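You operate a simulated robot arm through the tools that you are given. There is no shell and no other tool. Be economical: measure what you need, move in short steps, check, and stop when the job is done.

Carry out the task below with a simulated robot arm. There is one attempt and no reset: what you move stays moved.

TASK
Put things in order on the top of the workbench. At the end: the silver long bolt stands where the green shaker stood; the yellow torch stands where the black spindle stand stood; the green shaker stands where the yellow torch stood; the black spindle stand is on the yellow puzzle box; whatever was shut is shut again. Leave all else as you found it, and nothing knocked over.

It is judged by the outcome, as a careful person would: the job done as asked, and still so three seconds after it is handed in. It fails if anything else is knocked over, pushed out of place, dropped, spilled or broken.

THE ROBOT
A 7-joint arm with a two-finger parallel gripper, fixed in place. Base frame: the origin is at the foot of the arm, x ahead of it, y to its left, z up; the work surface is at about z = 0. Lengths are in mm, angles in degrees, forces in N, time in s.
With the tool pointing down near the work surface it reaches from about 220 to 580 mm from the base axis. Its first joint turns from -66.0 to 66.0 degrees. Payload 2.5 kg.
Tool frame: the origin (TCP) lies between the finger pads and is the grasp point; the fingertips stand 23 mm ahead of it; z points along the fingers, y is the line along which they close. The gripper opens to 94 mm. The fingers are 38 mm wide and 10 mm thick; the gripper's body (54 by 96 mm) begins 39 mm behind the TCP.
Orientation is that of the tool frame in the base frame, as a unit quaternion [w, x, y, z]. With the fingers straight down and closing along the base's y, the tool's x points along the base's -x, its y along +y and its z along -z.

THE INTERFACE
- The arm moves only by the tool servo_tool. Its argument "increments" is a list of rows, each an object of numbers (a shift or turn left out is 0, a gripper value left out holds the last): "dx", "dy", "dz": the shift along the tool's x, y, z in mm; "rx", "ry", "rz": the turn, a rotation vector about the tool's x, y, z in degrees; "fingers": the opening in per cent of the stroke, from 0 (shut) to 100 (fully open). In form: [{"dx": .., "dy": .., "dz": .., "rx": .., "ry": .., "rz": .., "fingers": ..}, ...]. A call has 1 to 20 rows; each row is the pose to reach, as a shift and turn from the pose commanded when the call began, along the tool's axes at that moment. A row lasts 0.2 s, in which the tool goes at most 50 mm and 8.6 degrees; a call with a longer step from one row to the next is refused whole, and so is a gripper value outside its range. A pose out of reach is approached as far as the arm can. The call stops where the force on the tool passes 40 N (or 10 N more than at its start, if that is more) or the arm is blocked; 0.2 s more then pass. The fingers move at their own pace (about 108 mm/s each) and stop on an object; they squeeze with about 36 N. The grip force told is the motor's: it shows also when the fingers shut on nothing. Time passes only in rows, and 0.2 s behind the last, so rows that repeat a pose let the fingers close. It gives the time, the measured TCP pose, the force on the tool (base axes), the opening and the grip force at its end, in the units of the frame above (readings bear some noise).
- Cameras (640 x 400 px; columns grow to the right, rows downward): "scene" is fixed at [132.3, -429.9, 537.5]; the picture's right is [0.57, -0.82, 0.00], its down [-0.55, -0.39, -0.74] and it looks along [0.61, 0.42, -0.68] (base axes); focal length 218 px, centre (320, 200). "wrist" rides on the gripper at [-39, 0, -44] in the tool frame; the picture's right is [0.00, -1.00, 0.00], its down [0.97, 0.00, -0.24] and it looks along [0.24, 0.00, 0.97] (tool axes); focal length 218 px, centre (320, 200).
- snapshot(camera): a new picture of that camera. No time passes.
- measure_at(camera, pixels): for up to 12 pixels [column, row] of the newest picture of that camera ("zoom" is the newest enlarged one), the place [x, y, z] in the base frame of the surface seen there, good to about 2 mm, but the place of the scene camera against the robot may be out by one fixed shift of up to 12 mm in any direction. No time passes.
- close_up(camera, box): a new picture of the part [left, top, right, bottom] of that camera's present view, enlarged. No time passes.
- sign_off(): hands the job in; it is judged then, once.

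Work in short steps. Measure before you move; look again where a grasp or a placing could have gone wrong, and mend it. You have 80 turns and 54 pictures in all, the two below and enlarged ones among them. Open the gripper and draw the arm clear of the work before you hand the job in, unless the task says otherwise; then end with one line.

The tools are called after ">>>" as a command line: name --argument value ..., lists and objects as JSON in quotes. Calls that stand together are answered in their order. servo_tool: Moves the arm, as the interface text tells. Its arguments: {"type":"object","properties":{"increments":{"type":"array"}},"required":["increments"]} The other tools are called the same way: snapshot (camera) takes a picture; measure_at (camera, pixels) gives the place of the surface under pixels of a picture; close_up (camera, box) takes an enlarged picture of a part of a camera's view; sign_off () hands the job in.

At the start:

```text
time_s: 0.0
ee_pos: [357.7, -61.2, 320.0]
tcp_rot: [0.0, 0.0, 1.0, -0.001]
wrist_force: [0.0, 0.6, -0.3]
grip_width: 94.2
grip_force: 0.1
```

scene: 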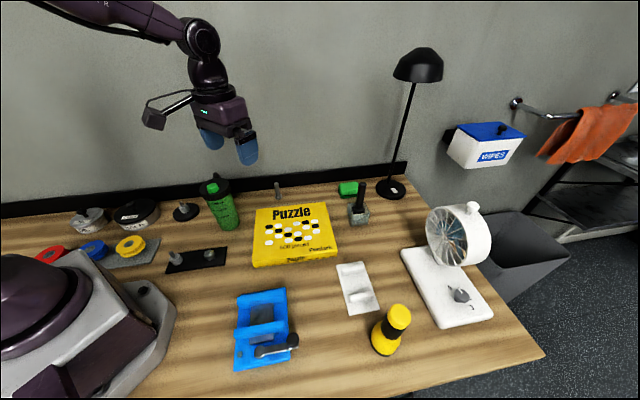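
wrist: 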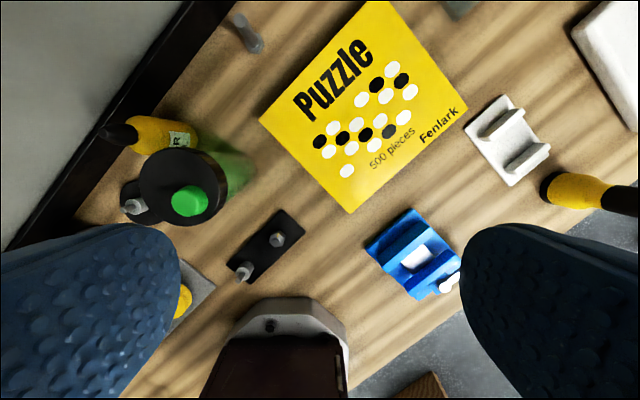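

I'll look closer at the objects before doing anything.

>>> close_up --camera "scene" --box '[60, 160, 260, 285]'

>>> close_up --camera "scene" --box '[240, 165, 420, 278]'

>>> close_up --camera "scene" --box '[220, 250, 440, 388]'

```text
3.20 times, centred on (160, 222) of scene
```

zoom: 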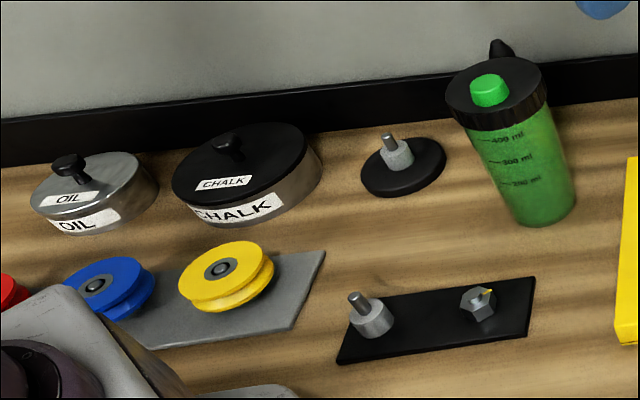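

```text
3.54 times, centred on (330, 222) of scene
```

zoom: 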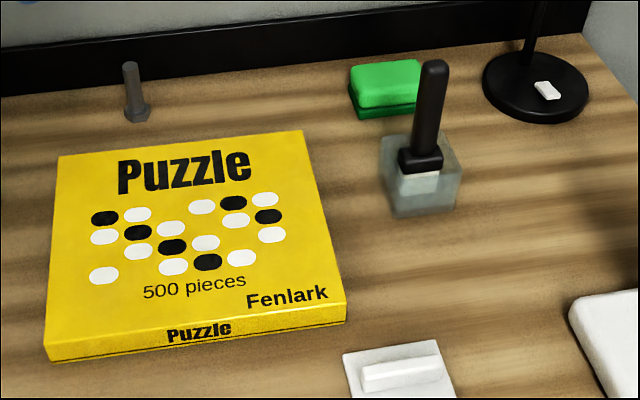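

```text
2.90 times, centred on (330, 319) of scene
```

zoom: 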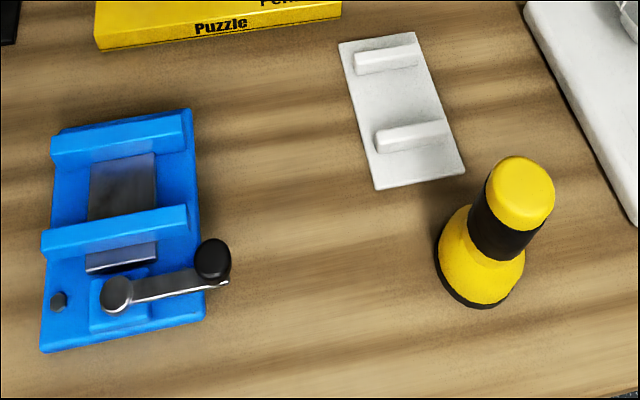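

>>> close_up --camera "wrist" --box '[80, 80, 300, 218]'

>>> measure_at --camera "scene" --pixels '[[182, 206], [173, 213], [198, 213], [185, 219], [214, 187], [230, 228], [277, 184], [277, 197], [399, 315], [385, 345], [295, 235], [255, 265]]'

>>> measure_at --camera "wrist" --pixels '[[190, 201], [150, 133], [118, 134], [132, 206], [240, 22], [257, 48], [575, 190], [348, 210], [262, 118], [465, 108], [376, 4], [127, 190]]'

```text
2.90 times, centred on (190, 149) of wrist
```

zoom: 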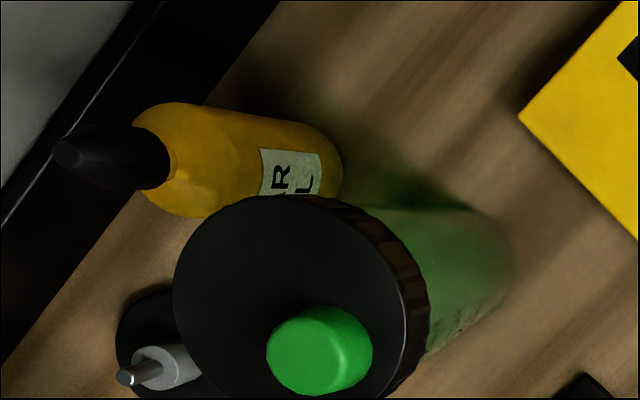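

```text
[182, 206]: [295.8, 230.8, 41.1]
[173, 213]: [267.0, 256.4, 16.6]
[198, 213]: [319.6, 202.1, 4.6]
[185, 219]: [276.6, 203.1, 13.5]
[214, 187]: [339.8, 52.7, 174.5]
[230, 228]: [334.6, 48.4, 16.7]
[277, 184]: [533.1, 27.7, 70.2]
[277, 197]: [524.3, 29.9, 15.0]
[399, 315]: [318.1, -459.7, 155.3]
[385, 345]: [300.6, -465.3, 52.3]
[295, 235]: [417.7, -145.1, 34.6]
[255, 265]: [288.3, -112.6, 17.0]
```

```text
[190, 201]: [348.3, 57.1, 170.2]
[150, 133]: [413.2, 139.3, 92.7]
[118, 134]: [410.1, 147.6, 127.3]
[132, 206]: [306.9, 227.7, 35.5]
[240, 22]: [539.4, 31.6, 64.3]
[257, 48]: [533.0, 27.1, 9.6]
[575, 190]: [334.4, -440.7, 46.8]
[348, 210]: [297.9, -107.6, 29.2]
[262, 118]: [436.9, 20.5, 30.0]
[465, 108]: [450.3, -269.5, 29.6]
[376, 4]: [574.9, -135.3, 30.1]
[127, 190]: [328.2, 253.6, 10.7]
```

The spindle stand (scene 185,210) is a round disc near the shaker and a glue bottle. I move over that area for a top view.

>>> servo_tool --increments '[{"dy": 40, "fingers": 100}, {"dy": 85}, {"dy": 130}, {"dy": 175}, {"dy": 215}, {"dy": 240}, {"dy": 240}]'

>>> snapshot --camera "wrist"

```text
time_s: 1.6
ee_pos: [358.1, 178.0, 319.7]
tcp_rot: [0.0, 0.0, 1.0, 0.0]
wrist_force: [0.3, -0.1, -0.5]
grip_width: 93.8
grip_force: 0.0
```

```text
47 pictures are left
```

wrist: 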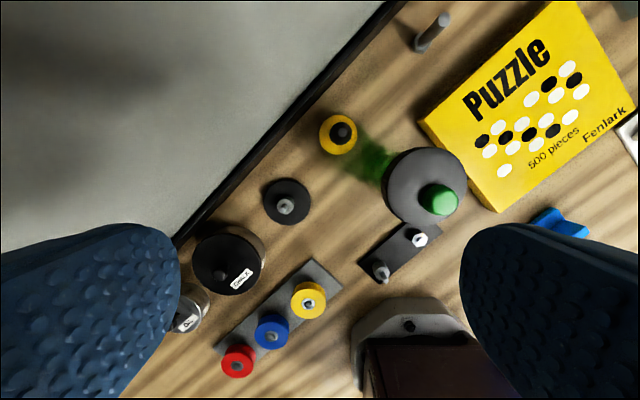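

>>> measure_at --camera "wrist" --pixels '[[265, 200], [310, 202], [289, 179], [284, 203], [285, 223], [388, 187], [464, 190], [425, 150], [418, 224], [368, 140], [350, 168], [340, 132]]'

>>> close_up --camera "wrist" --box '[240, 100, 480, 250]'

```text
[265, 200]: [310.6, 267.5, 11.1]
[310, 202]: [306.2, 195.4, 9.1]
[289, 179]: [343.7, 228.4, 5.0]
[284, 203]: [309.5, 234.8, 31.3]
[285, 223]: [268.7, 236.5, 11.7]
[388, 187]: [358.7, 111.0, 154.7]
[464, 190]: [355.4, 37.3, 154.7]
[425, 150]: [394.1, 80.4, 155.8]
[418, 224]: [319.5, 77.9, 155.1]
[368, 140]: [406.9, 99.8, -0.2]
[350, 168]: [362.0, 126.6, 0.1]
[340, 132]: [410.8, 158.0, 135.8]
```

```text
2.67 times, centred on (360, 175) of wrist
```

zoom: 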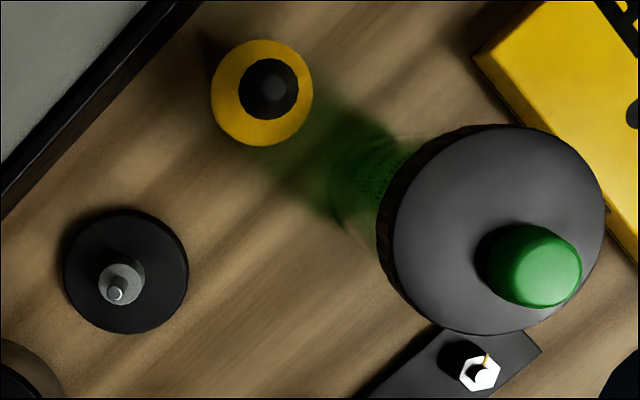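

Spindle disc centre is about (308,231), with its post at (309,234). I move above it to z≈150 and re-measure.

>>> servo_tool --increments '[{"dx": 20, "dy": 25, "dz": 20}, {"dx": 40, "dy": 45, "dz": 50}, {"dx": 49, "dy": 55, "dz": 90}, {"dx": 49, "dy": 55, "dz": 130}, {"dx": 49, "dy": 55, "dz": 165}, {"dx": 49, "dy": 55, "dz": 180}, {"dx": 49, "dy": 55, "dz": 180}]'

>>> snapshot --camera "wrist"

```text
time_s: 3.2
ee_pos: [309.5, 232.9, 139.1]
tcp_rot: [0.0, 0.0, 1.0, 0.0]
wrist_force: [0.0, -1.0, -0.5]
grip_width: 93.9
grip_force: 0.1
```

```text
45 pictures are left
```

wrist: 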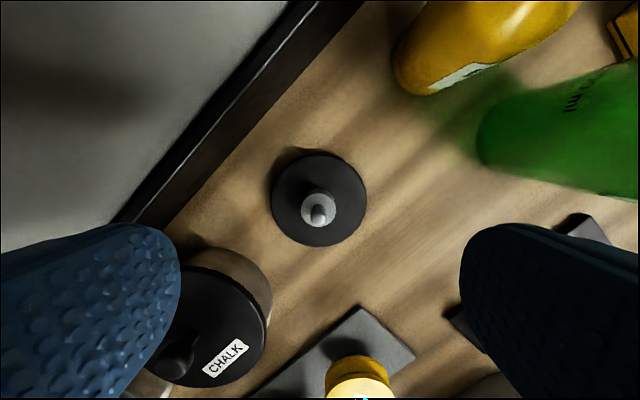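

>>> measure_at --camera "wrist" --pixels '[[318, 208], [320, 201], [306, 215], [275, 200], [366, 195], [323, 157], [318, 244], [205, 275], [262, 315], [215, 250], [400, 80], [482, 150]]'

>>> close_up --camera "wrist" --box '[260, 140, 380, 215]'

```text
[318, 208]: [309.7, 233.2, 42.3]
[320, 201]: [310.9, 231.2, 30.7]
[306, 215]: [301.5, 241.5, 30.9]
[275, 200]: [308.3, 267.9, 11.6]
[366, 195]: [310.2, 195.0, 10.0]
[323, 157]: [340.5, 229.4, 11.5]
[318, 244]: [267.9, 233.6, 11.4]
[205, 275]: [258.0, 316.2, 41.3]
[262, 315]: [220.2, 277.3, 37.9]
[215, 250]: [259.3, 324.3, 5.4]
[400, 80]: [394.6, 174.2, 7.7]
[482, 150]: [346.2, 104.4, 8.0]
```

```text
5.33 times, centred on (320, 178) of wrist
```

zoom: 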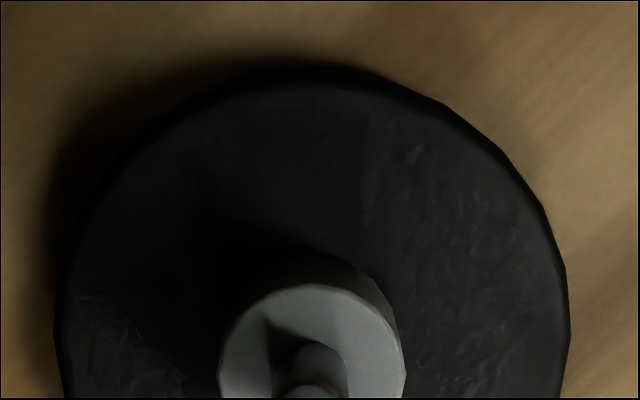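

Stand centre is (306,231), shoulder top at z≈31. I descend to z≈38 (tips 15) and grip the post.

>>> servo_tool --increments '[{"dx": 2.5, "dy": -2, "dz": 30, "fingers": 65}, {"dx": 2.5, "dy": -2, "dz": 65}, {"dx": 2.5, "dy": -2, "dz": 90}, {"dx": 2.5, "dy": -2, "dz": 101}, {"dx": 2.5, "dy": -2, "dz": 101}, {"dx": 2.5, "dy": -2, "dz": 101, "fingers": 0}, {"dx": 2.5, "dy": -2, "dz": 101}, {"dx": 2.5, "dy": -2, "dz": 101}, {"dx": 2.5, "dy": -2, "dz": 101}]'

```text
time_s: 5.2
ee_pos: [309.2, 231.6, 39.4]
tcp_rot: [-0.001, 0.001, 1.0, 0.0]
wrist_force: [0.2, 2.2, 0.1]
grip_width: 25.5
grip_force: 35.5
```

Gripped (25.5 mm). Lift straight up.

>>> servo_tool --increments '[{"dz": -10}, {"dz": -45}, {"dz": -90}, {"dz": -135}, {"dz": -180}, {"dz": -215}, {"dz": -230}, {"dz": -230}]'

>>> snapshot --camera "wrist"

```text
time_s: 7.0
ee_pos: [307.8, 231.5, 269.2]
tcp_rot: [0.0, 0.0, 1.0, 0.001]
wrist_force: [-0.7, 0.7, -6.2]
grip_width: 25.3
grip_force: 36.1
```

```text
43 pictures are left
```

wrist: 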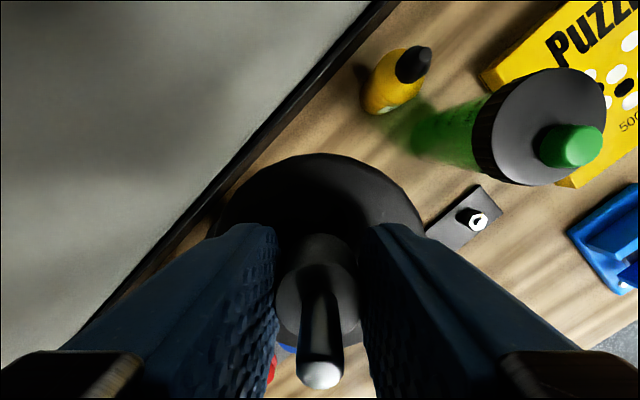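

Held level. Carry it to above the box centre (440,-123): base shift +132 x, -354 y.

>>> servo_tool --increments '[{"dx": -8, "dy": -20}, {"dx": -24, "dy": -60}, {"dx": -40, "dy": -105}, {"dx": -56, "dy": -150}, {"dx": -72, "dy": -195}, {"dx": -88, "dy": -240}, {"dx": -104, "dy": -280}, {"dx": -118, "dy": -315}, {"dx": -127, "dy": -340}, {"dx": -132, "dy": -354}, {"dx": -132, "dy": -354}]'

>>> snapshot --camera "wrist"

```text
time_s: 9.4
ee_pos: [438.6, -123.7, 268.7]
tcp_rot: [0.0, -0.001, 1.0, 0.0]
wrist_force: [0.8, -0.7, -6.8]
grip_width: 25.4
grip_force: 36.1
```

```text
42 pictures are left
```

wrist: 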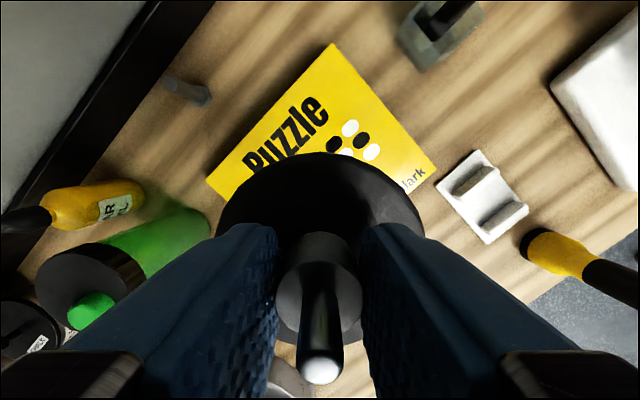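

Descend onto the box with slow final rows; the disc should touch at TCP z≈69.

>>> servo_tool --increments '[{"dz": 30}, {"dz": 75}, {"dz": 120}, {"dz": 155}, {"dz": 180}, {"dz": 190}, {"dz": 195}, {"dz": 197.5}, {"dz": 199}, {"dz": 199}]'

```text
time_s: 11.6
ee_pos: [440.0, -123.5, 70.9]
tcp_rot: [0.001, 0.0, 1.0, 0.0]
wrist_force: [-2.5, -0.2, 3.6]
grip_width: 25.4
grip_force: 36.2
```

Force switched to support (contact). Open and rise.

>>> servo_tool --increments '[{"fingers": 40}, {"fingers": 60}, {"fingers": 60}, {"dz": -20}, {"dz": -60}, {"dz": -105}, {"dz": -150}, {"dz": -195}, {"dz": -235}, {"dz": -250}, {"dz": -250}]'

>>> snapshot --camera "wrist"

>>> close_up --camera "scene" --box '[360, 280, 440, 370]'

```text
time_s: 14.0
ee_pos: [438.5, -124.6, 318.3]
tcp_rot: [-0.001, 0.0, 1.0, 0.0]
wrist_force: [0.2, -0.1, 0.1]
grip_width: 56.5
grip_force: 0.0
```

```text
41 pictures are left
```

wrist: 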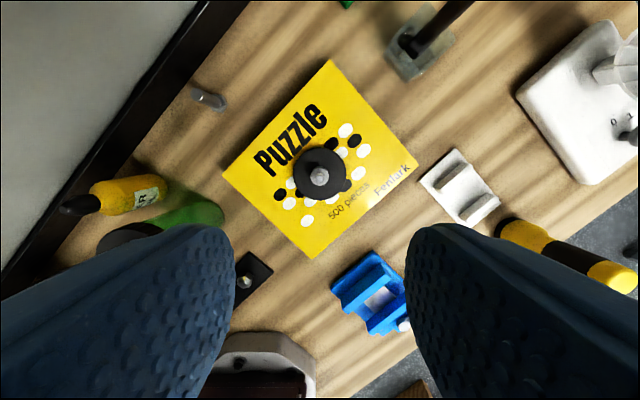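

```text
4.44 times, centred on (400, 325) of scene
```

zoom: 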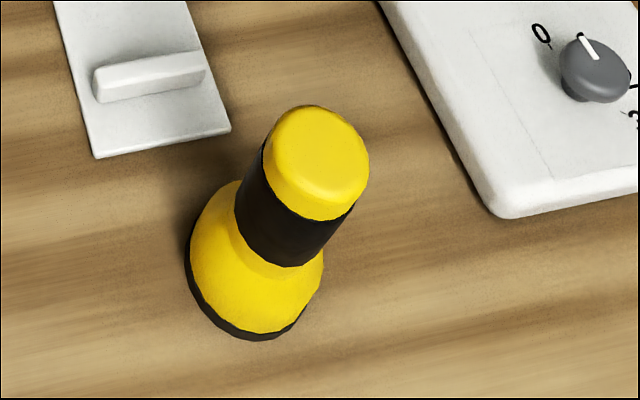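

Spindle stand sits on the box. Now move over toward the torch for a top view.

>>> servo_tool --increments '[{"dx": 10, "dy": -35, "fingers": 100}, {"dx": 22, "dy": -80}, {"dx": 34, "dy": -125}, {"dx": 46, "dy": -170}, {"dx": 58, "dy": -215}, {"dx": 68, "dy": -255}, {"dx": 78, "dy": -285}, {"dx": 78, "dy": -295}, {"dx": 78, "dy": -295}]'

>>> snapshot --camera "wrist"

```text
time_s: 16.0
ee_pos: [362.0, -419.5, 317.6]
tcp_rot: [-0.001, 0.0, 1.0, 0.0]
wrist_force: [0.6, -0.3, 0.2]
grip_width: 94.0
grip_force: 0.1
```

```text
39 pictures are left
```

wrist: 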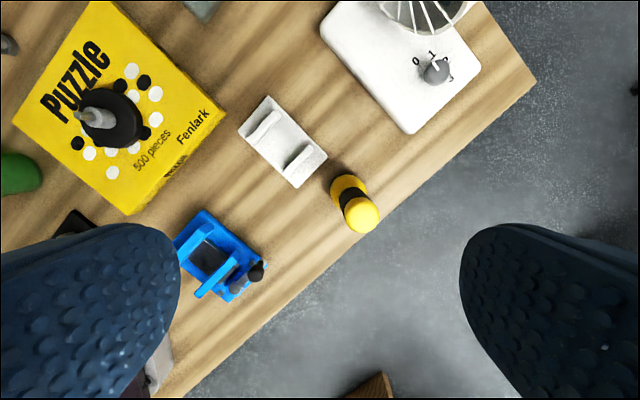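

>>> close_up --camera "wrist" --box '[310, 160, 400, 240]'

>>> measure_at --camera "wrist" --pixels '[[348, 180], [333, 190], [361, 186], [343, 200], [361, 215], [347, 220], [379, 216], [362, 231], [361, 201], [326, 168], [298, 188], [322, 158]]'

```text
5.00 times, centred on (355, 200) of wrist
```

zoom: 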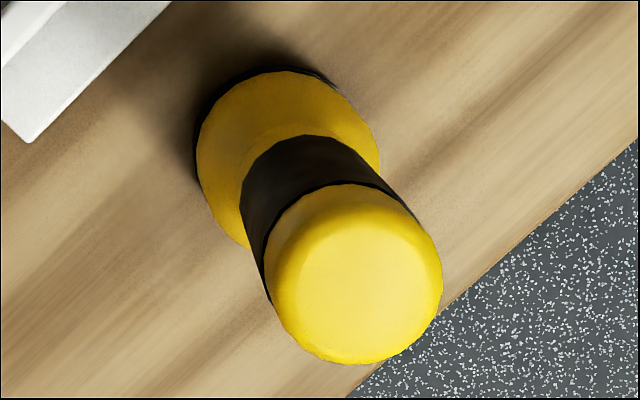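

```text
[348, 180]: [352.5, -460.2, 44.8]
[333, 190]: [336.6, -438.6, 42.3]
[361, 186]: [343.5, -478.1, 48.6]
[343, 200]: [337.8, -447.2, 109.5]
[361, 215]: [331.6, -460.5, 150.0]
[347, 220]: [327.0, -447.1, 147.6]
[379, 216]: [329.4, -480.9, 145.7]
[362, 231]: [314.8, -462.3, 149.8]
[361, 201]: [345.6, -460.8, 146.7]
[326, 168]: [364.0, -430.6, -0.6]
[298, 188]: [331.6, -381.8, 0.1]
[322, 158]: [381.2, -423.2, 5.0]
```

Torch centre ≈ (331,-462), top z 150, handle about 36 mm wide. I go over it at z≈215, then check.

>>> servo_tool --increments '[{"dx": 12, "dy": -15, "dz": 20}, {"dx": 25, "dy": -35, "dz": 50}, {"dx": 31, "dy": -42.5, "dz": 85}, {"dx": 31, "dy": -42.5, "dz": 102}, {"dx": 31, "dy": -42.5, "dz": 102}]'

>>> snapshot --camera "wrist"

```text
time_s: 17.2
ee_pos: [330.4, -460.5, 217.3]
tcp_rot: [0.0, 0.0, 1.0, 0.0]
wrist_force: [-0.8, -0.3, -0.1]
grip_width: 93.9
grip_force: 0.0
```

```text
37 pictures are left
```

wrist: 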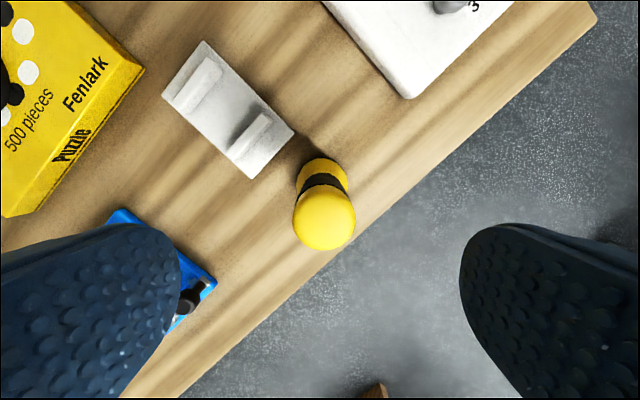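

Aligned (torch axis ≈ 331,-462.5). Descend to z≈120 and close on the handle.

>>> servo_tool --increments '[{"dy": -1, "dz": 30}, {"dy": -1, "dz": 65}, {"dy": -1, "dz": 88}, {"dy": -1, "dz": 97}, {"dy": -1, "dz": 97}, {"dy": -1, "dz": 97, "fingers": 0}, {"dy": -1, "dz": 97}, {"dy": -1, "dz": 97}, {"dy": -1, "dz": 97}]'

```text
time_s: 19.2
ee_pos: [329.6, -461.2, 121.3]
tcp_rot: [0.0, -0.001, 1.0, 0.0]
wrist_force: [-0.1, -0.5, -0.6]
grip_width: 35.5
grip_force: 35.7
```

Gripped (35.5 mm). Lift, drawing slightly inward.

>>> servo_tool --increments '[{"dz": -8}, {"dz": -40}, {"dz": -80}, {"dz": -120, "dy": 15}, {"dz": -160, "dy": 35}, {"dz": -190, "dy": 60}, {"dz": -200, "dy": 85}, {"dz": -200, "dy": 90}]'

>>> snapshot --camera "wrist"

```text
time_s: 21.0
ee_pos: [331.1, -370.7, 319.4]
tcp_rot: [0.0, 0.0, 1.0, 0.0]
wrist_force: [0.3, -1.0, -2.6]
grip_width: 35.0
grip_force: 36.1
```

```text
36 pictures are left
```

wrist: 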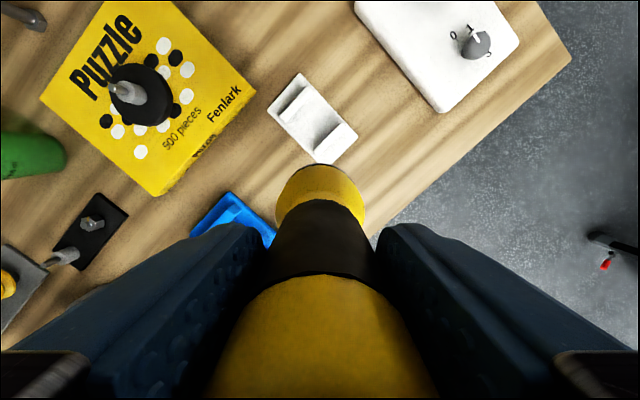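

Held upright. Carry it over to above S = (306,231).

>>> servo_tool --increments '[{"dy": 20, "dx": 3}, {"dy": 60, "dx": 8}, {"dy": 105, "dx": 13}, {"dy": 150, "dx": 18}, {"dy": 195, "dx": 23}, {"dy": 240, "dx": 27}, {"dy": 285, "dx": 30}, {"dy": 330, "dx": 30}, {"dy": 375, "dx": 30}, {"dy": 420, "dx": 30}, {"dy": 465, "dx": 30}, {"dy": 510, "dx": 30}, {"dy": 550, "dx": 28}, {"dy": 580, "dx": 26}, {"dy": 597, "dx": 25}, {"dy": 602, "dx": 25}, {"dy": 602, "dx": 25}]'

>>> snapshot --camera "wrist"

>>> snapshot --camera "scene"

```text
time_s: 24.6
ee_pos: [304.9, 230.0, 321.0]
tcp_rot: [0.0, 0.0, 1.0, 0.0]
wrist_force: [-0.2, -0.3, -2.0]
grip_width: 35.3
grip_force: 35.5
```

```text
35 pictures are left
```

wrist: 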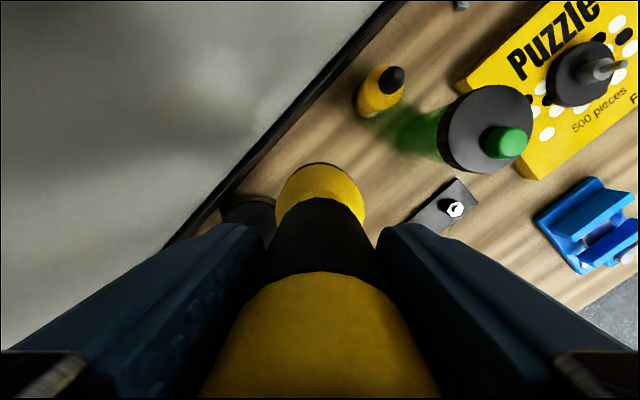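

```text
34 pictures are left
```

scene: 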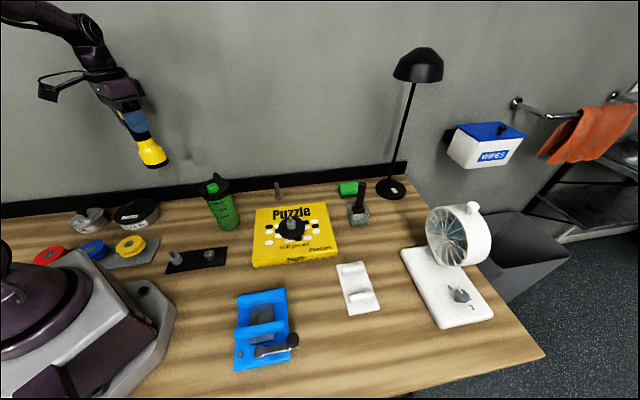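

Descend over S; contact expected at TCP z≈121.

>>> servo_tool --increments '[{"dy": 1, "dz": 30}, {"dy": 1, "dz": 75}, {"dy": 1, "dz": 120}, {"dy": 1, "dz": 155}, {"dy": 1, "dz": 180}, {"dy": 1, "dz": 191}, {"dy": 1, "dz": 196}, {"dy": 1, "dz": 198.5}, {"dy": 1, "dz": 200}, {"dy": 1, "dz": 200}]'

```text
time_s: 26.8
ee_pos: [305.5, 231.0, 119.8]
tcp_rot: [0.0, 0.001, 1.0, 0.0]
wrist_force: [0.2, -0.1, -2.3]
grip_width: 34.8
grip_force: 36.0
```

Not yet touching (still weight −2.3 N); lower a little further.

>>> servo_tool --increments '[{"dz": 0.7}, {"dz": 1.4}, {"dz": 1.4}]'

```text
time_s: 27.6
ee_pos: [306.7, 231.8, 120.5]
tcp_rot: [0.001, 0.001, 1.0, 0.001]
wrist_force: [-4.8, -4.9, 21.4]
grip_width: 35.2
grip_force: 36.3
```

Contact. Ease 0.6 mm and release, then rise.

>>> servo_tool --increments '[{"dz": -0.7}, {"dz": -0.7, "fingers": 50}, {"dz": -0.7, "fingers": 70}, {"dz": -0.7, "fingers": 80}, {"dz": -20}, {"dz": -60}, {"dz": -105}, {"dz": -150}, {"dz": -190}, {"dz": -200}, {"dz": -200}]'

>>> snapshot --camera "wrist"

```text
time_s: 30.0
ee_pos: [305.2, 230.8, 318.3]
tcp_rot: [0.0, 0.0, 1.0, 0.0]
wrist_force: [0.2, 0.0, -0.4]
grip_width: 75.3
grip_force: 0.0
```

```text
33 pictures are left
```

wrist: 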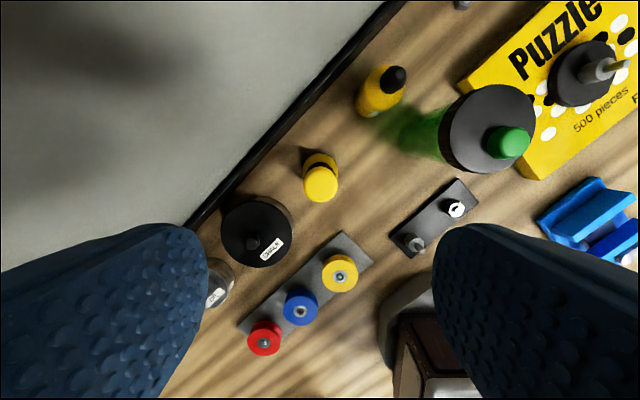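

Torch stands. Next, move above the shaker (lid centre ≈ 357,74) and re-measure.

>>> servo_tool --increments '[{"dx": -15, "dy": -35, "fingers": 100}, {"dx": -30, "dy": -80}, {"dx": -45, "dy": -120}, {"dx": -52, "dy": -148}, {"dx": -52, "dy": -157}, {"dx": -52, "dy": -157}]'

>>> snapshot --camera "wrist"

```text
time_s: 31.4
ee_pos: [356.8, 74.1, 318.7]
tcp_rot: [-0.001, -0.001, 1.0, -0.001]
wrist_force: [-0.3, 0.8, 0.4]
grip_width: 94.2
grip_force: 0.0
```

```text
32 pictures are left
```

wrist: 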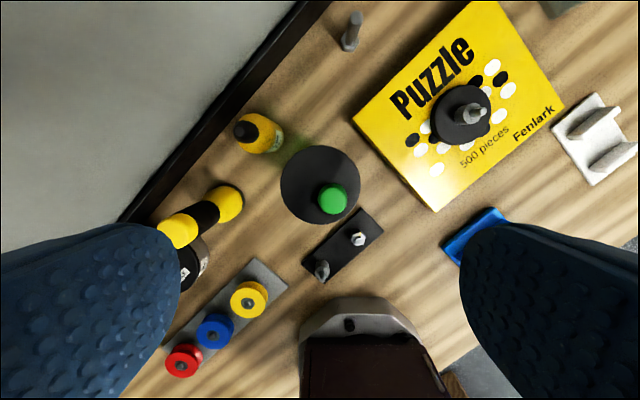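

>>> measure_at --camera "wrist" --pixels '[[284, 185], [357, 185], [320, 150], [312, 220], [332, 199], [310, 180], [240, 130], [325, 192]]'

>>> close_up --camera "wrist" --box '[220, 100, 380, 240]'

>>> close_up --camera "scene" --box '[180, 165, 260, 240]'

```text
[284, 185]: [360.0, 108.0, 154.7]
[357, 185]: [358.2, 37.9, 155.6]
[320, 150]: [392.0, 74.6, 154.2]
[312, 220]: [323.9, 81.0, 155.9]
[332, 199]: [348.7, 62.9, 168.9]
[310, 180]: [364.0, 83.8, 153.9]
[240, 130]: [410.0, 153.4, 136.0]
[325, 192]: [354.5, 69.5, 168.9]
```

```text
2.86 times, centred on (300, 170) of wrist
```

zoom: 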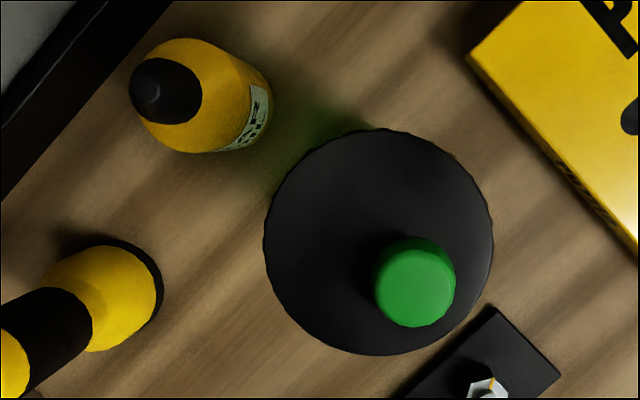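

```text
5.33 times, centred on (220, 202) of scene
```

zoom: 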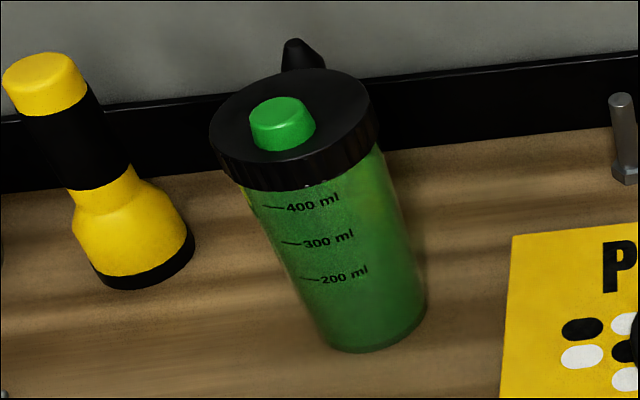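

Lid centre (358.5,74), Ø77, rim z≈137–155, button top ≈170. I descend to TCP z≈142 so the gripper body clears the button, and grip the lid rim.

>>> servo_tool --increments '[{"dx": -1.5, "dz": 30}, {"dx": -1.5, "dz": 75}, {"dx": -1.5, "dz": 115}, {"dx": -1.5, "dz": 145}, {"dx": -1.5, "dz": 165}, {"dx": -1.5, "dz": 177}, {"dx": -1.5, "dz": 177}, {"dx": -1.5, "dz": 177, "fingers": 60}, {"dx": -1.5, "dz": 177, "fingers": 60}, {"dx": -1.5, "dz": 177, "fingers": 60}]'

```text
time_s: 33.6
ee_pos: [358.9, 75.2, 143.5]
tcp_rot: [0.0, 0.0, 1.0, 0.001]
wrist_force: [0.2, -0.4, -0.7]
grip_width: 76.2
grip_force: 35.9
```

Gripped on the rim (76.2 mm). Lift gently.

>>> servo_tool --increments '[{"dz": -6, "fingers": 55}, {"dz": -25}, {"dz": -55}, {"dz": -90}, {"dz": -120}, {"dz": -130}, {"dz": -130}]'

>>> snapshot --camera "scene"

```text
time_s: 35.2
ee_pos: [359.1, 75.0, 273.3]
tcp_rot: [0.0, 0.0, 1.0, -0.001]
wrist_force: [-0.6, 0.2, -1.3]
grip_width: 76.4
grip_force: 36.2
```

```text
29 pictures are left
```

scene: 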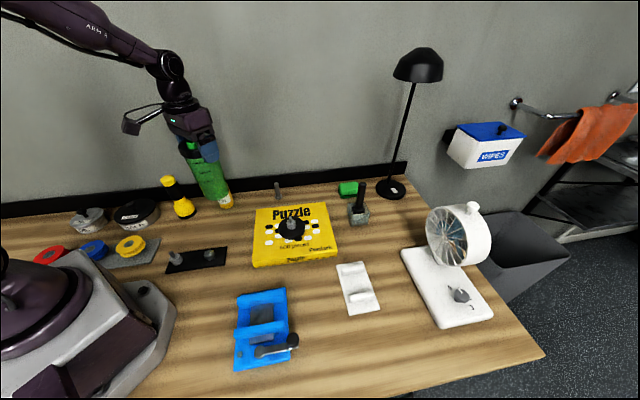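

>>> close_up --camera "scene" --box '[140, 110, 270, 240]'

```text
3.08 times, centred on (205, 175) of scene
```

zoom: 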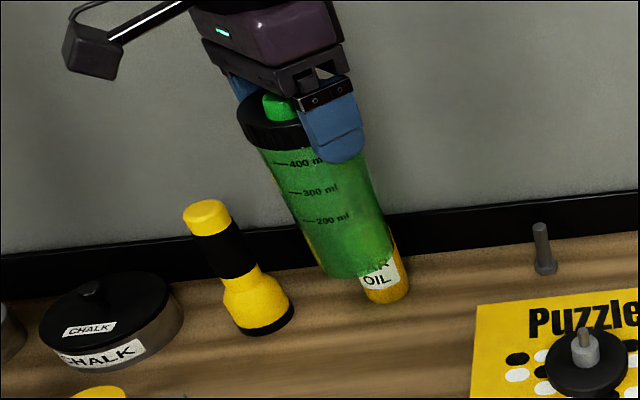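

Clean lift; the oil bottle is standing behind. Carry the shaker to above T (331,-462).

>>> servo_tool --increments '[{"dx": 1, "dy": -15}, {"dx": 3, "dy": -45}, {"dx": 5, "dy": -85}, {"dx": 7, "dy": -125}, {"dx": 9, "dy": -165}, {"dx": 11, "dy": -205}, {"dx": 13, "dy": -245}, {"dx": 15, "dy": -285}, {"dx": 17, "dy": -325}, {"dx": 19, "dy": -365}, {"dx": 21, "dy": -405}, {"dx": 23, "dy": -445}, {"dx": 25, "dy": -480}, {"dx": 26, "dy": -510, "dz": 10}, {"dx": 27.5, "dy": -530, "dz": 30}, {"dx": 27.5, "dy": -537, "dz": 50}, {"dx": 27.5, "dy": -537, "dz": 60}, {"dx": 27.5, "dy": -537, "dz": 60}]'

>>> snapshot --camera "scene"

```text
time_s: 39.0
ee_pos: [331.2, -462.2, 212.0]
tcp_rot: [0.0, 0.0, 1.0, -0.001]
wrist_force: [0.2, 0.1, -0.9]
grip_width: 76.1
grip_force: 36.3
```

```text
27 pictures are left
```

scene: 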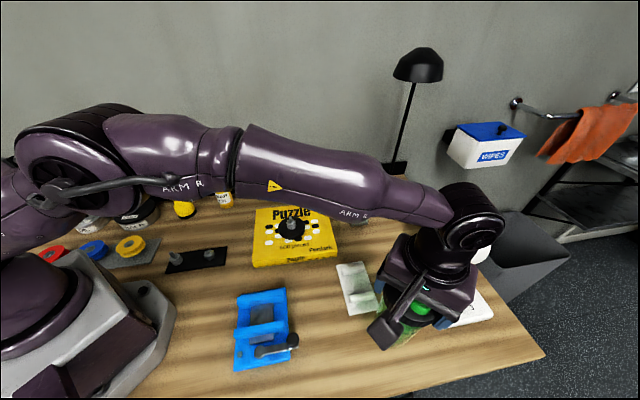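

Lower slowly; contact expected at TCP z≈143.

>>> servo_tool --increments '[{"dz": 20}, {"dz": 42}, {"dz": 57}, {"dz": 63}, {"dz": 66}, {"dz": 67.5}, {"dz": 68.5}, {"dz": 68.5}]'

```text
time_s: 40.8
ee_pos: [330.9, -462.7, 143.7]
tcp_rot: [0.0, 0.0, 1.0, 0.0]
wrist_force: [0.2, 0.0, -1.1]
grip_width: 76.3
grip_force: 36.1
```

>>> servo_tool --increments '[{"dz": 0.6}, {"dz": 1.2}, {"dz": 1.2}]'

```text
time_s: 41.6
ee_pos: [332.4, -463.3, 143.2]
tcp_rot: [0.0, 0.0, 1.0, 0.0]
wrist_force: [-0.4, -0.2, -0.9]
grip_width: 76.5
grip_force: 36.2
```

>>> servo_tool --increments '[{"dz": 0.6}, {"dz": 1.2}, {"dz": 1.2}]'

```text
time_s: 42.4
ee_pos: [332.3, -463.1, 141.7]
tcp_rot: [0.001, 0.0, 1.0, 0.0]
wrist_force: [-0.8, 0.4, 2.9]
grip_width: 75.9
grip_force: 36.4
```

Contact (+2.9 N). Release and rise straight up.

>>> servo_tool --increments '[{"fingers": 90}, {"fingers": 100}, {"fingers": 100}, {"dz": -15}, {"dz": -45}, {"dz": -80}, {"dz": -110}, {"dz": -140, "dy": 30}, {"dz": -160, "dy": 75}, {"dz": -165, "dy": 120}, {"dz": -165, "dy": 165}, {"dz": -165, "dy": 200}, {"dz": -165, "dy": 210}]'

>>> snapshot --camera "scene"

```text
time_s: 45.2
ee_pos: [330.1, -253.1, 305.8]
tcp_rot: [0.0, 0.001, 1.0, 0.0]
wrist_force: [0.2, 0.0, 0.6]
grip_width: 94.0
grip_force: 0.1
```

```text
26 pictures are left
```

scene: 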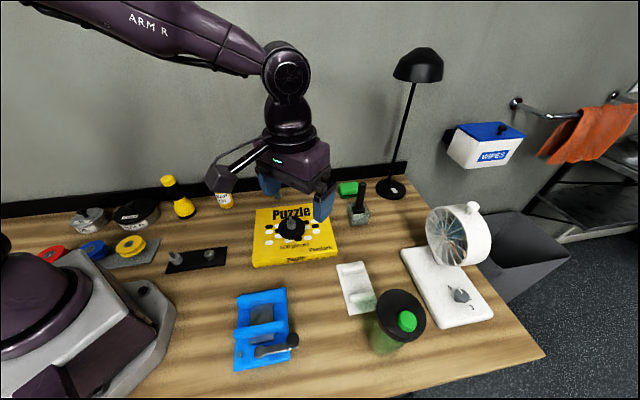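

Shaker stands in the torch's place. Next, above the bolt near (533,28).

>>> servo_tool --increments '[{"dx": -15, "dy": 25}, {"dx": -40, "dy": 60}, {"dx": -65, "dy": 95}, {"dx": -90, "dy": 130}, {"dx": -115, "dy": 165}, {"dx": -140, "dy": 200}, {"dx": -165, "dy": 235}, {"dx": -190, "dy": 265}, {"dx": -200, "dy": 281, "dz": 30}, {"dx": -200, "dy": 281, "dz": 70}, {"dx": -200, "dy": 281, "dz": 100}, {"dx": -200, "dy": 281, "dz": 100}]'

>>> snapshot --camera "wrist"

```text
time_s: 47.8
ee_pos: [533.0, 27.6, 206.2]
tcp_rot: [0.0, 0.0, 1.0, -0.001]
wrist_force: [-0.3, 0.1, -0.1]
grip_width: 93.9
grip_force: 0.0
```

```text
25 pictures are left
```

wrist: 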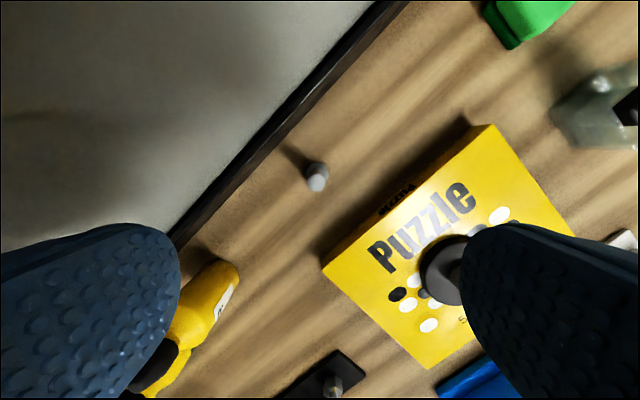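

>>> measure_at --camera "wrist" --pixels '[[318, 186], [316, 178], [315, 165], [322, 168], [262, 160], [268, 166], [275, 172], [250, 150], [300, 110], [228, 270], [330, 258], [460, 125]]'

>>> close_up --camera "wrist" --box '[260, 120, 380, 210]'

>>> snapshot --camera "scene"

```text
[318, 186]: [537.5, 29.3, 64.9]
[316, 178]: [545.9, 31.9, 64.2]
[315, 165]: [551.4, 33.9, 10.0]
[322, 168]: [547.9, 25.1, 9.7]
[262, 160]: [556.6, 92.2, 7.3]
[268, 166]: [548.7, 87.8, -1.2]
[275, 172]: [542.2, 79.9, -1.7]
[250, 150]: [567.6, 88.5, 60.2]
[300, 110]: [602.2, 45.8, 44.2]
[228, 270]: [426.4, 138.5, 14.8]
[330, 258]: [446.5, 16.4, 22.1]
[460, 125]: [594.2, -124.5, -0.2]
```

```text
4.44 times, centred on (320, 165) of wrist
```

zoom: 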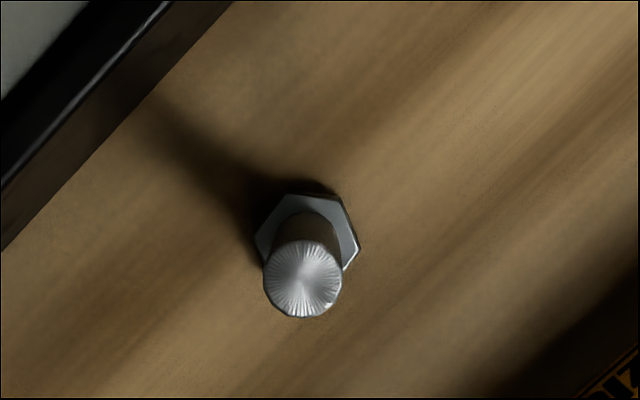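

```text
23 pictures are left
```

scene: 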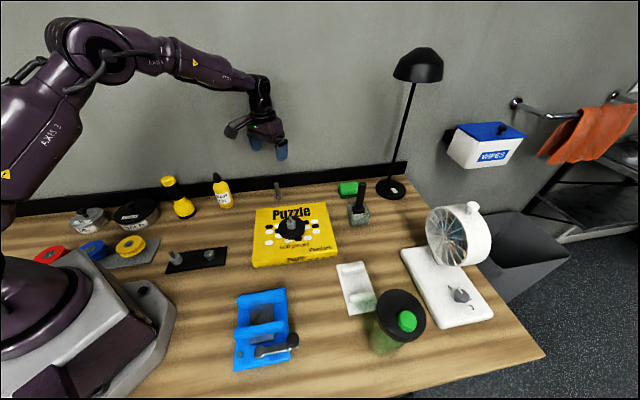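

>>> measure_at --camera "wrist" --pixels '[[246, 155], [240, 152], [236, 148], [225, 140], [205, 120], [270, 118], [285, 118], [305, 90]]'

>>> close_up --camera "scene" --box '[200, 60, 320, 210]'

```text
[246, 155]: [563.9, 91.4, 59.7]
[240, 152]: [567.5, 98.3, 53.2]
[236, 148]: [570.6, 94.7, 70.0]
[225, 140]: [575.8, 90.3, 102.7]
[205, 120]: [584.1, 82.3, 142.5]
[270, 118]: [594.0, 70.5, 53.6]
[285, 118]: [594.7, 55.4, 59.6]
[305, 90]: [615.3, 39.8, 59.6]
```

```text
2.67 times, centred on (260, 135) of scene
```

zoom: 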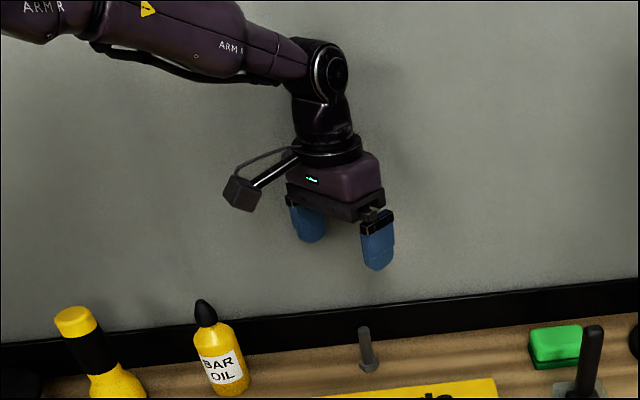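

Bolt axis ≈ (541,31), top z 65, Ø15; the wall is ~66 mm from it. I turn the gripper 16° for wall clearance and stop at z≈115 to check.

>>> servo_tool --increments '[{"dx": -4, "dy": 1.5, "dz": 10, "rz": -8, "fingers": 50}, {"dx": -8.2, "dy": 3.3, "dz": 35, "rz": -16}, {"dx": -8.2, "dy": 3.3, "dz": 70, "rz": -16}, {"dx": -8.2, "dy": 3.3, "dz": 90, "rz": -16}, {"dx": -8.2, "dy": 3.3, "dz": 90, "rz": -16}]'

>>> snapshot --camera "wrist"

```text
time_s: 49.0
ee_pos: [539.5, 31.6, 116.2]
tcp_rot: [0.0, -0.139, 0.99, 0.0]
wrist_force: [-0.1, 0.7, 0.9]
grip_width: 47.1
grip_force: 0.1
```

```text
21 pictures are left
```

wrist: 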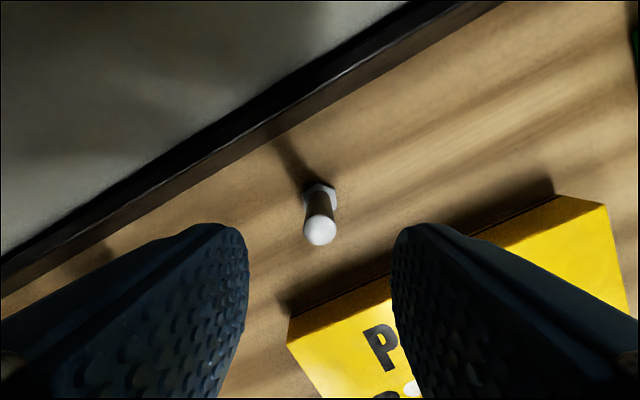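

Bolt centred between the fingers. Descend to z≈55 and close.

>>> servo_tool --increments '[{"dx": -1, "dz": 25}, {"dx": -1, "dz": 50}, {"dx": -1, "dz": 61}, {"dx": -1, "dz": 61}, {"dx": -1, "dz": 61, "fingers": 0}, {"dx": -1, "dz": 61}, {"dx": -1, "dz": 61}, {"dx": -1, "dz": 61}]'

```text
time_s: 50.8
ee_pos: [540.2, 31.3, 55.2]
tcp_rot: [0.0, -0.139, 0.99, 0.0]
wrist_force: [-0.2, 0.3, 0.9]
grip_width: 15.0
grip_force: 36.5
```

Gripped (15 mm). Lift, then carry to above P (358.5,74).

>>> servo_tool --increments '[{"dz": -8}, {"dz": -45}, {"dz": -90}, {"dz": -135}, {"dz": -160}, {"dx": 20, "dy": 11, "dz": -165}, {"dx": 55, "dy": 31, "dz": -165}, {"dx": 90, "dy": 50.5, "dz": -165}, {"dx": 125, "dy": 70, "dz": -165}, {"dx": 150, "dy": 84, "dz": -165}, {"dx": 163.3, "dy": 91.6, "dz": -165}, {"dx": 163.3, "dy": 91.6, "dz": -165}]'

>>> snapshot --camera "wrist"

>>> snapshot --camera "scene"

```text
time_s: 53.4
ee_pos: [359.3, 74.8, 221.8]
tcp_rot: [0.0, -0.139, 0.99, 0.0]
wrist_force: [0.3, 0.1, -0.4]
grip_width: 14.8
grip_force: 36.0
```

```text
20 pictures are left
```

wrist: 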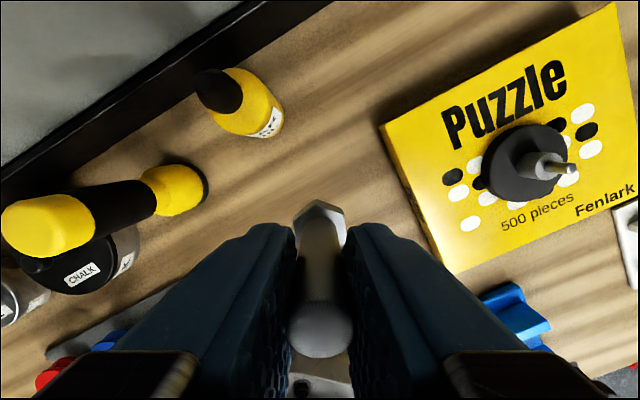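

```text
19 pictures are left
```

scene: 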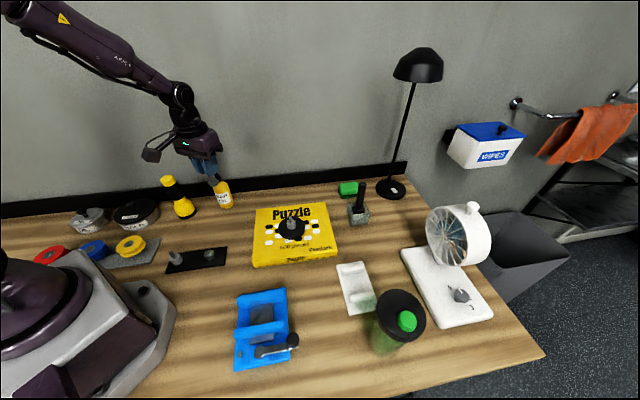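

Bolt hangs vertical; the oil bottle is clear. Lower to contact at TCP z≈55.

>>> servo_tool --increments '[{"dz": 30}, {"dz": 70}, {"dz": 110}, {"dz": 140}, {"dz": 155}, {"dz": 161}, {"dz": 163.5}, {"dz": 164.5}, {"dz": 164.5}]'

```text
time_s: 55.4
ee_pos: [358.3, 74.9, 55.8]
tcp_rot: [0.002, -0.139, 0.99, 0.0]
wrist_force: [3.4, 1.2, 15.4]
grip_width: 14.4
grip_force: 36.7
```

Contact. Ease slightly, release, and rise.

>>> servo_tool --increments '[{"dz": -0.4}, {"dz": -0.4, "fingers": 30}, {"dz": -0.4, "fingers": 45}, {"dz": -0.4, "fingers": 45}, {"dz": -20}, {"dz": -60}, {"dz": -105}, {"dz": -150}, {"dz": -195}, {"dz": -235}, {"dz": -250}, {"dz": -250}]'

>>> snapshot --camera "wrist"

>>> snapshot --camera "scene"

```text
time_s: 58.0
ee_pos: [358.5, 75.6, 307.1]
tcp_rot: [-0.001, -0.14, 0.99, 0.0]
wrist_force: [0.6, 0.0, -0.1]
grip_width: 42.4
grip_force: 0.1
```

```text
18 pictures are left
```

wrist: 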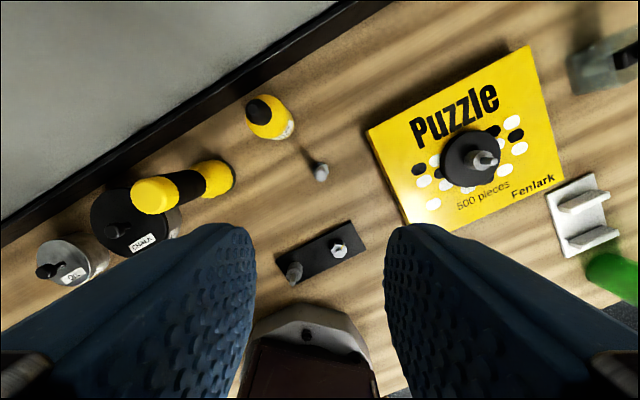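

```text
17 pictures are left
```

scene: 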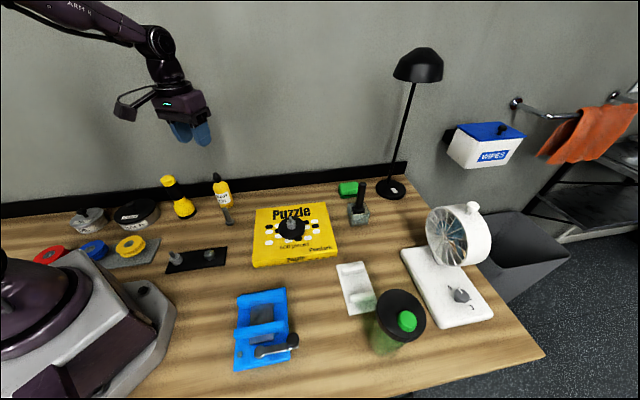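

Everything stands. A quick position check.

>>> measure_at --camera "wrist" --pixels '[[321, 173], [318, 163], [154, 194], [487, 160]]'

>>> measure_at --camera "scene" --pixels '[[377, 310], [423, 315], [398, 292], [402, 340]]'

>>> close_up --camera "scene" --box '[150, 165, 350, 290]'

```text
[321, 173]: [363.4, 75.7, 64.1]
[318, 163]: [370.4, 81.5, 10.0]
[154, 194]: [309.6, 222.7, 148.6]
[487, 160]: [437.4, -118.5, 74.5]
```

```text
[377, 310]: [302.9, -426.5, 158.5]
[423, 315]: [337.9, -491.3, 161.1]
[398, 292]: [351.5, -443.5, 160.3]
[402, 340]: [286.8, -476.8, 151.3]
```

```text
3.20 times, centred on (250, 228) of scene
```

zoom: 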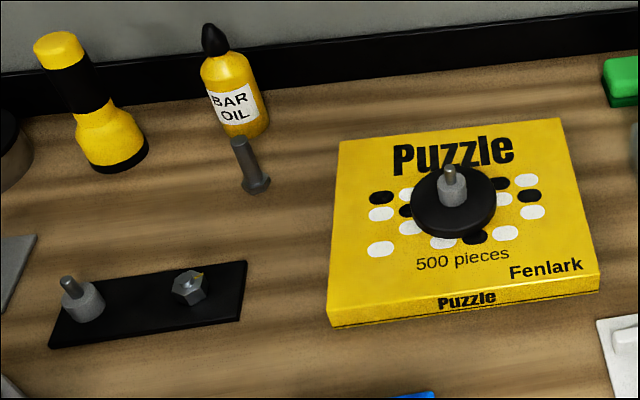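

All positions agree with the targets. I open the gripper fully, draw up, and hand in.

>>> servo_tool --increments '[{"dz": -10, "fingers": 100}, {"dz": -20}, {"dz": -20}, {"dz": -20}]'

```text
time_s: 59.0
ee_pos: [358.2, 75.0, 326.2]
tcp_rot: [0.0, -0.139, 0.99, 0.0]
wrist_force: [-0.2, -1.2, 0.5]
grip_width: 93.8
grip_force: 0.1
```

>>> sign_off

```text
The job is handed in.
```

The job is handed in: the bolt, torch and shaker stand in their new places, the spindle stand is on the puzzle box, nothing was knocked over, and nothing had to be opened.
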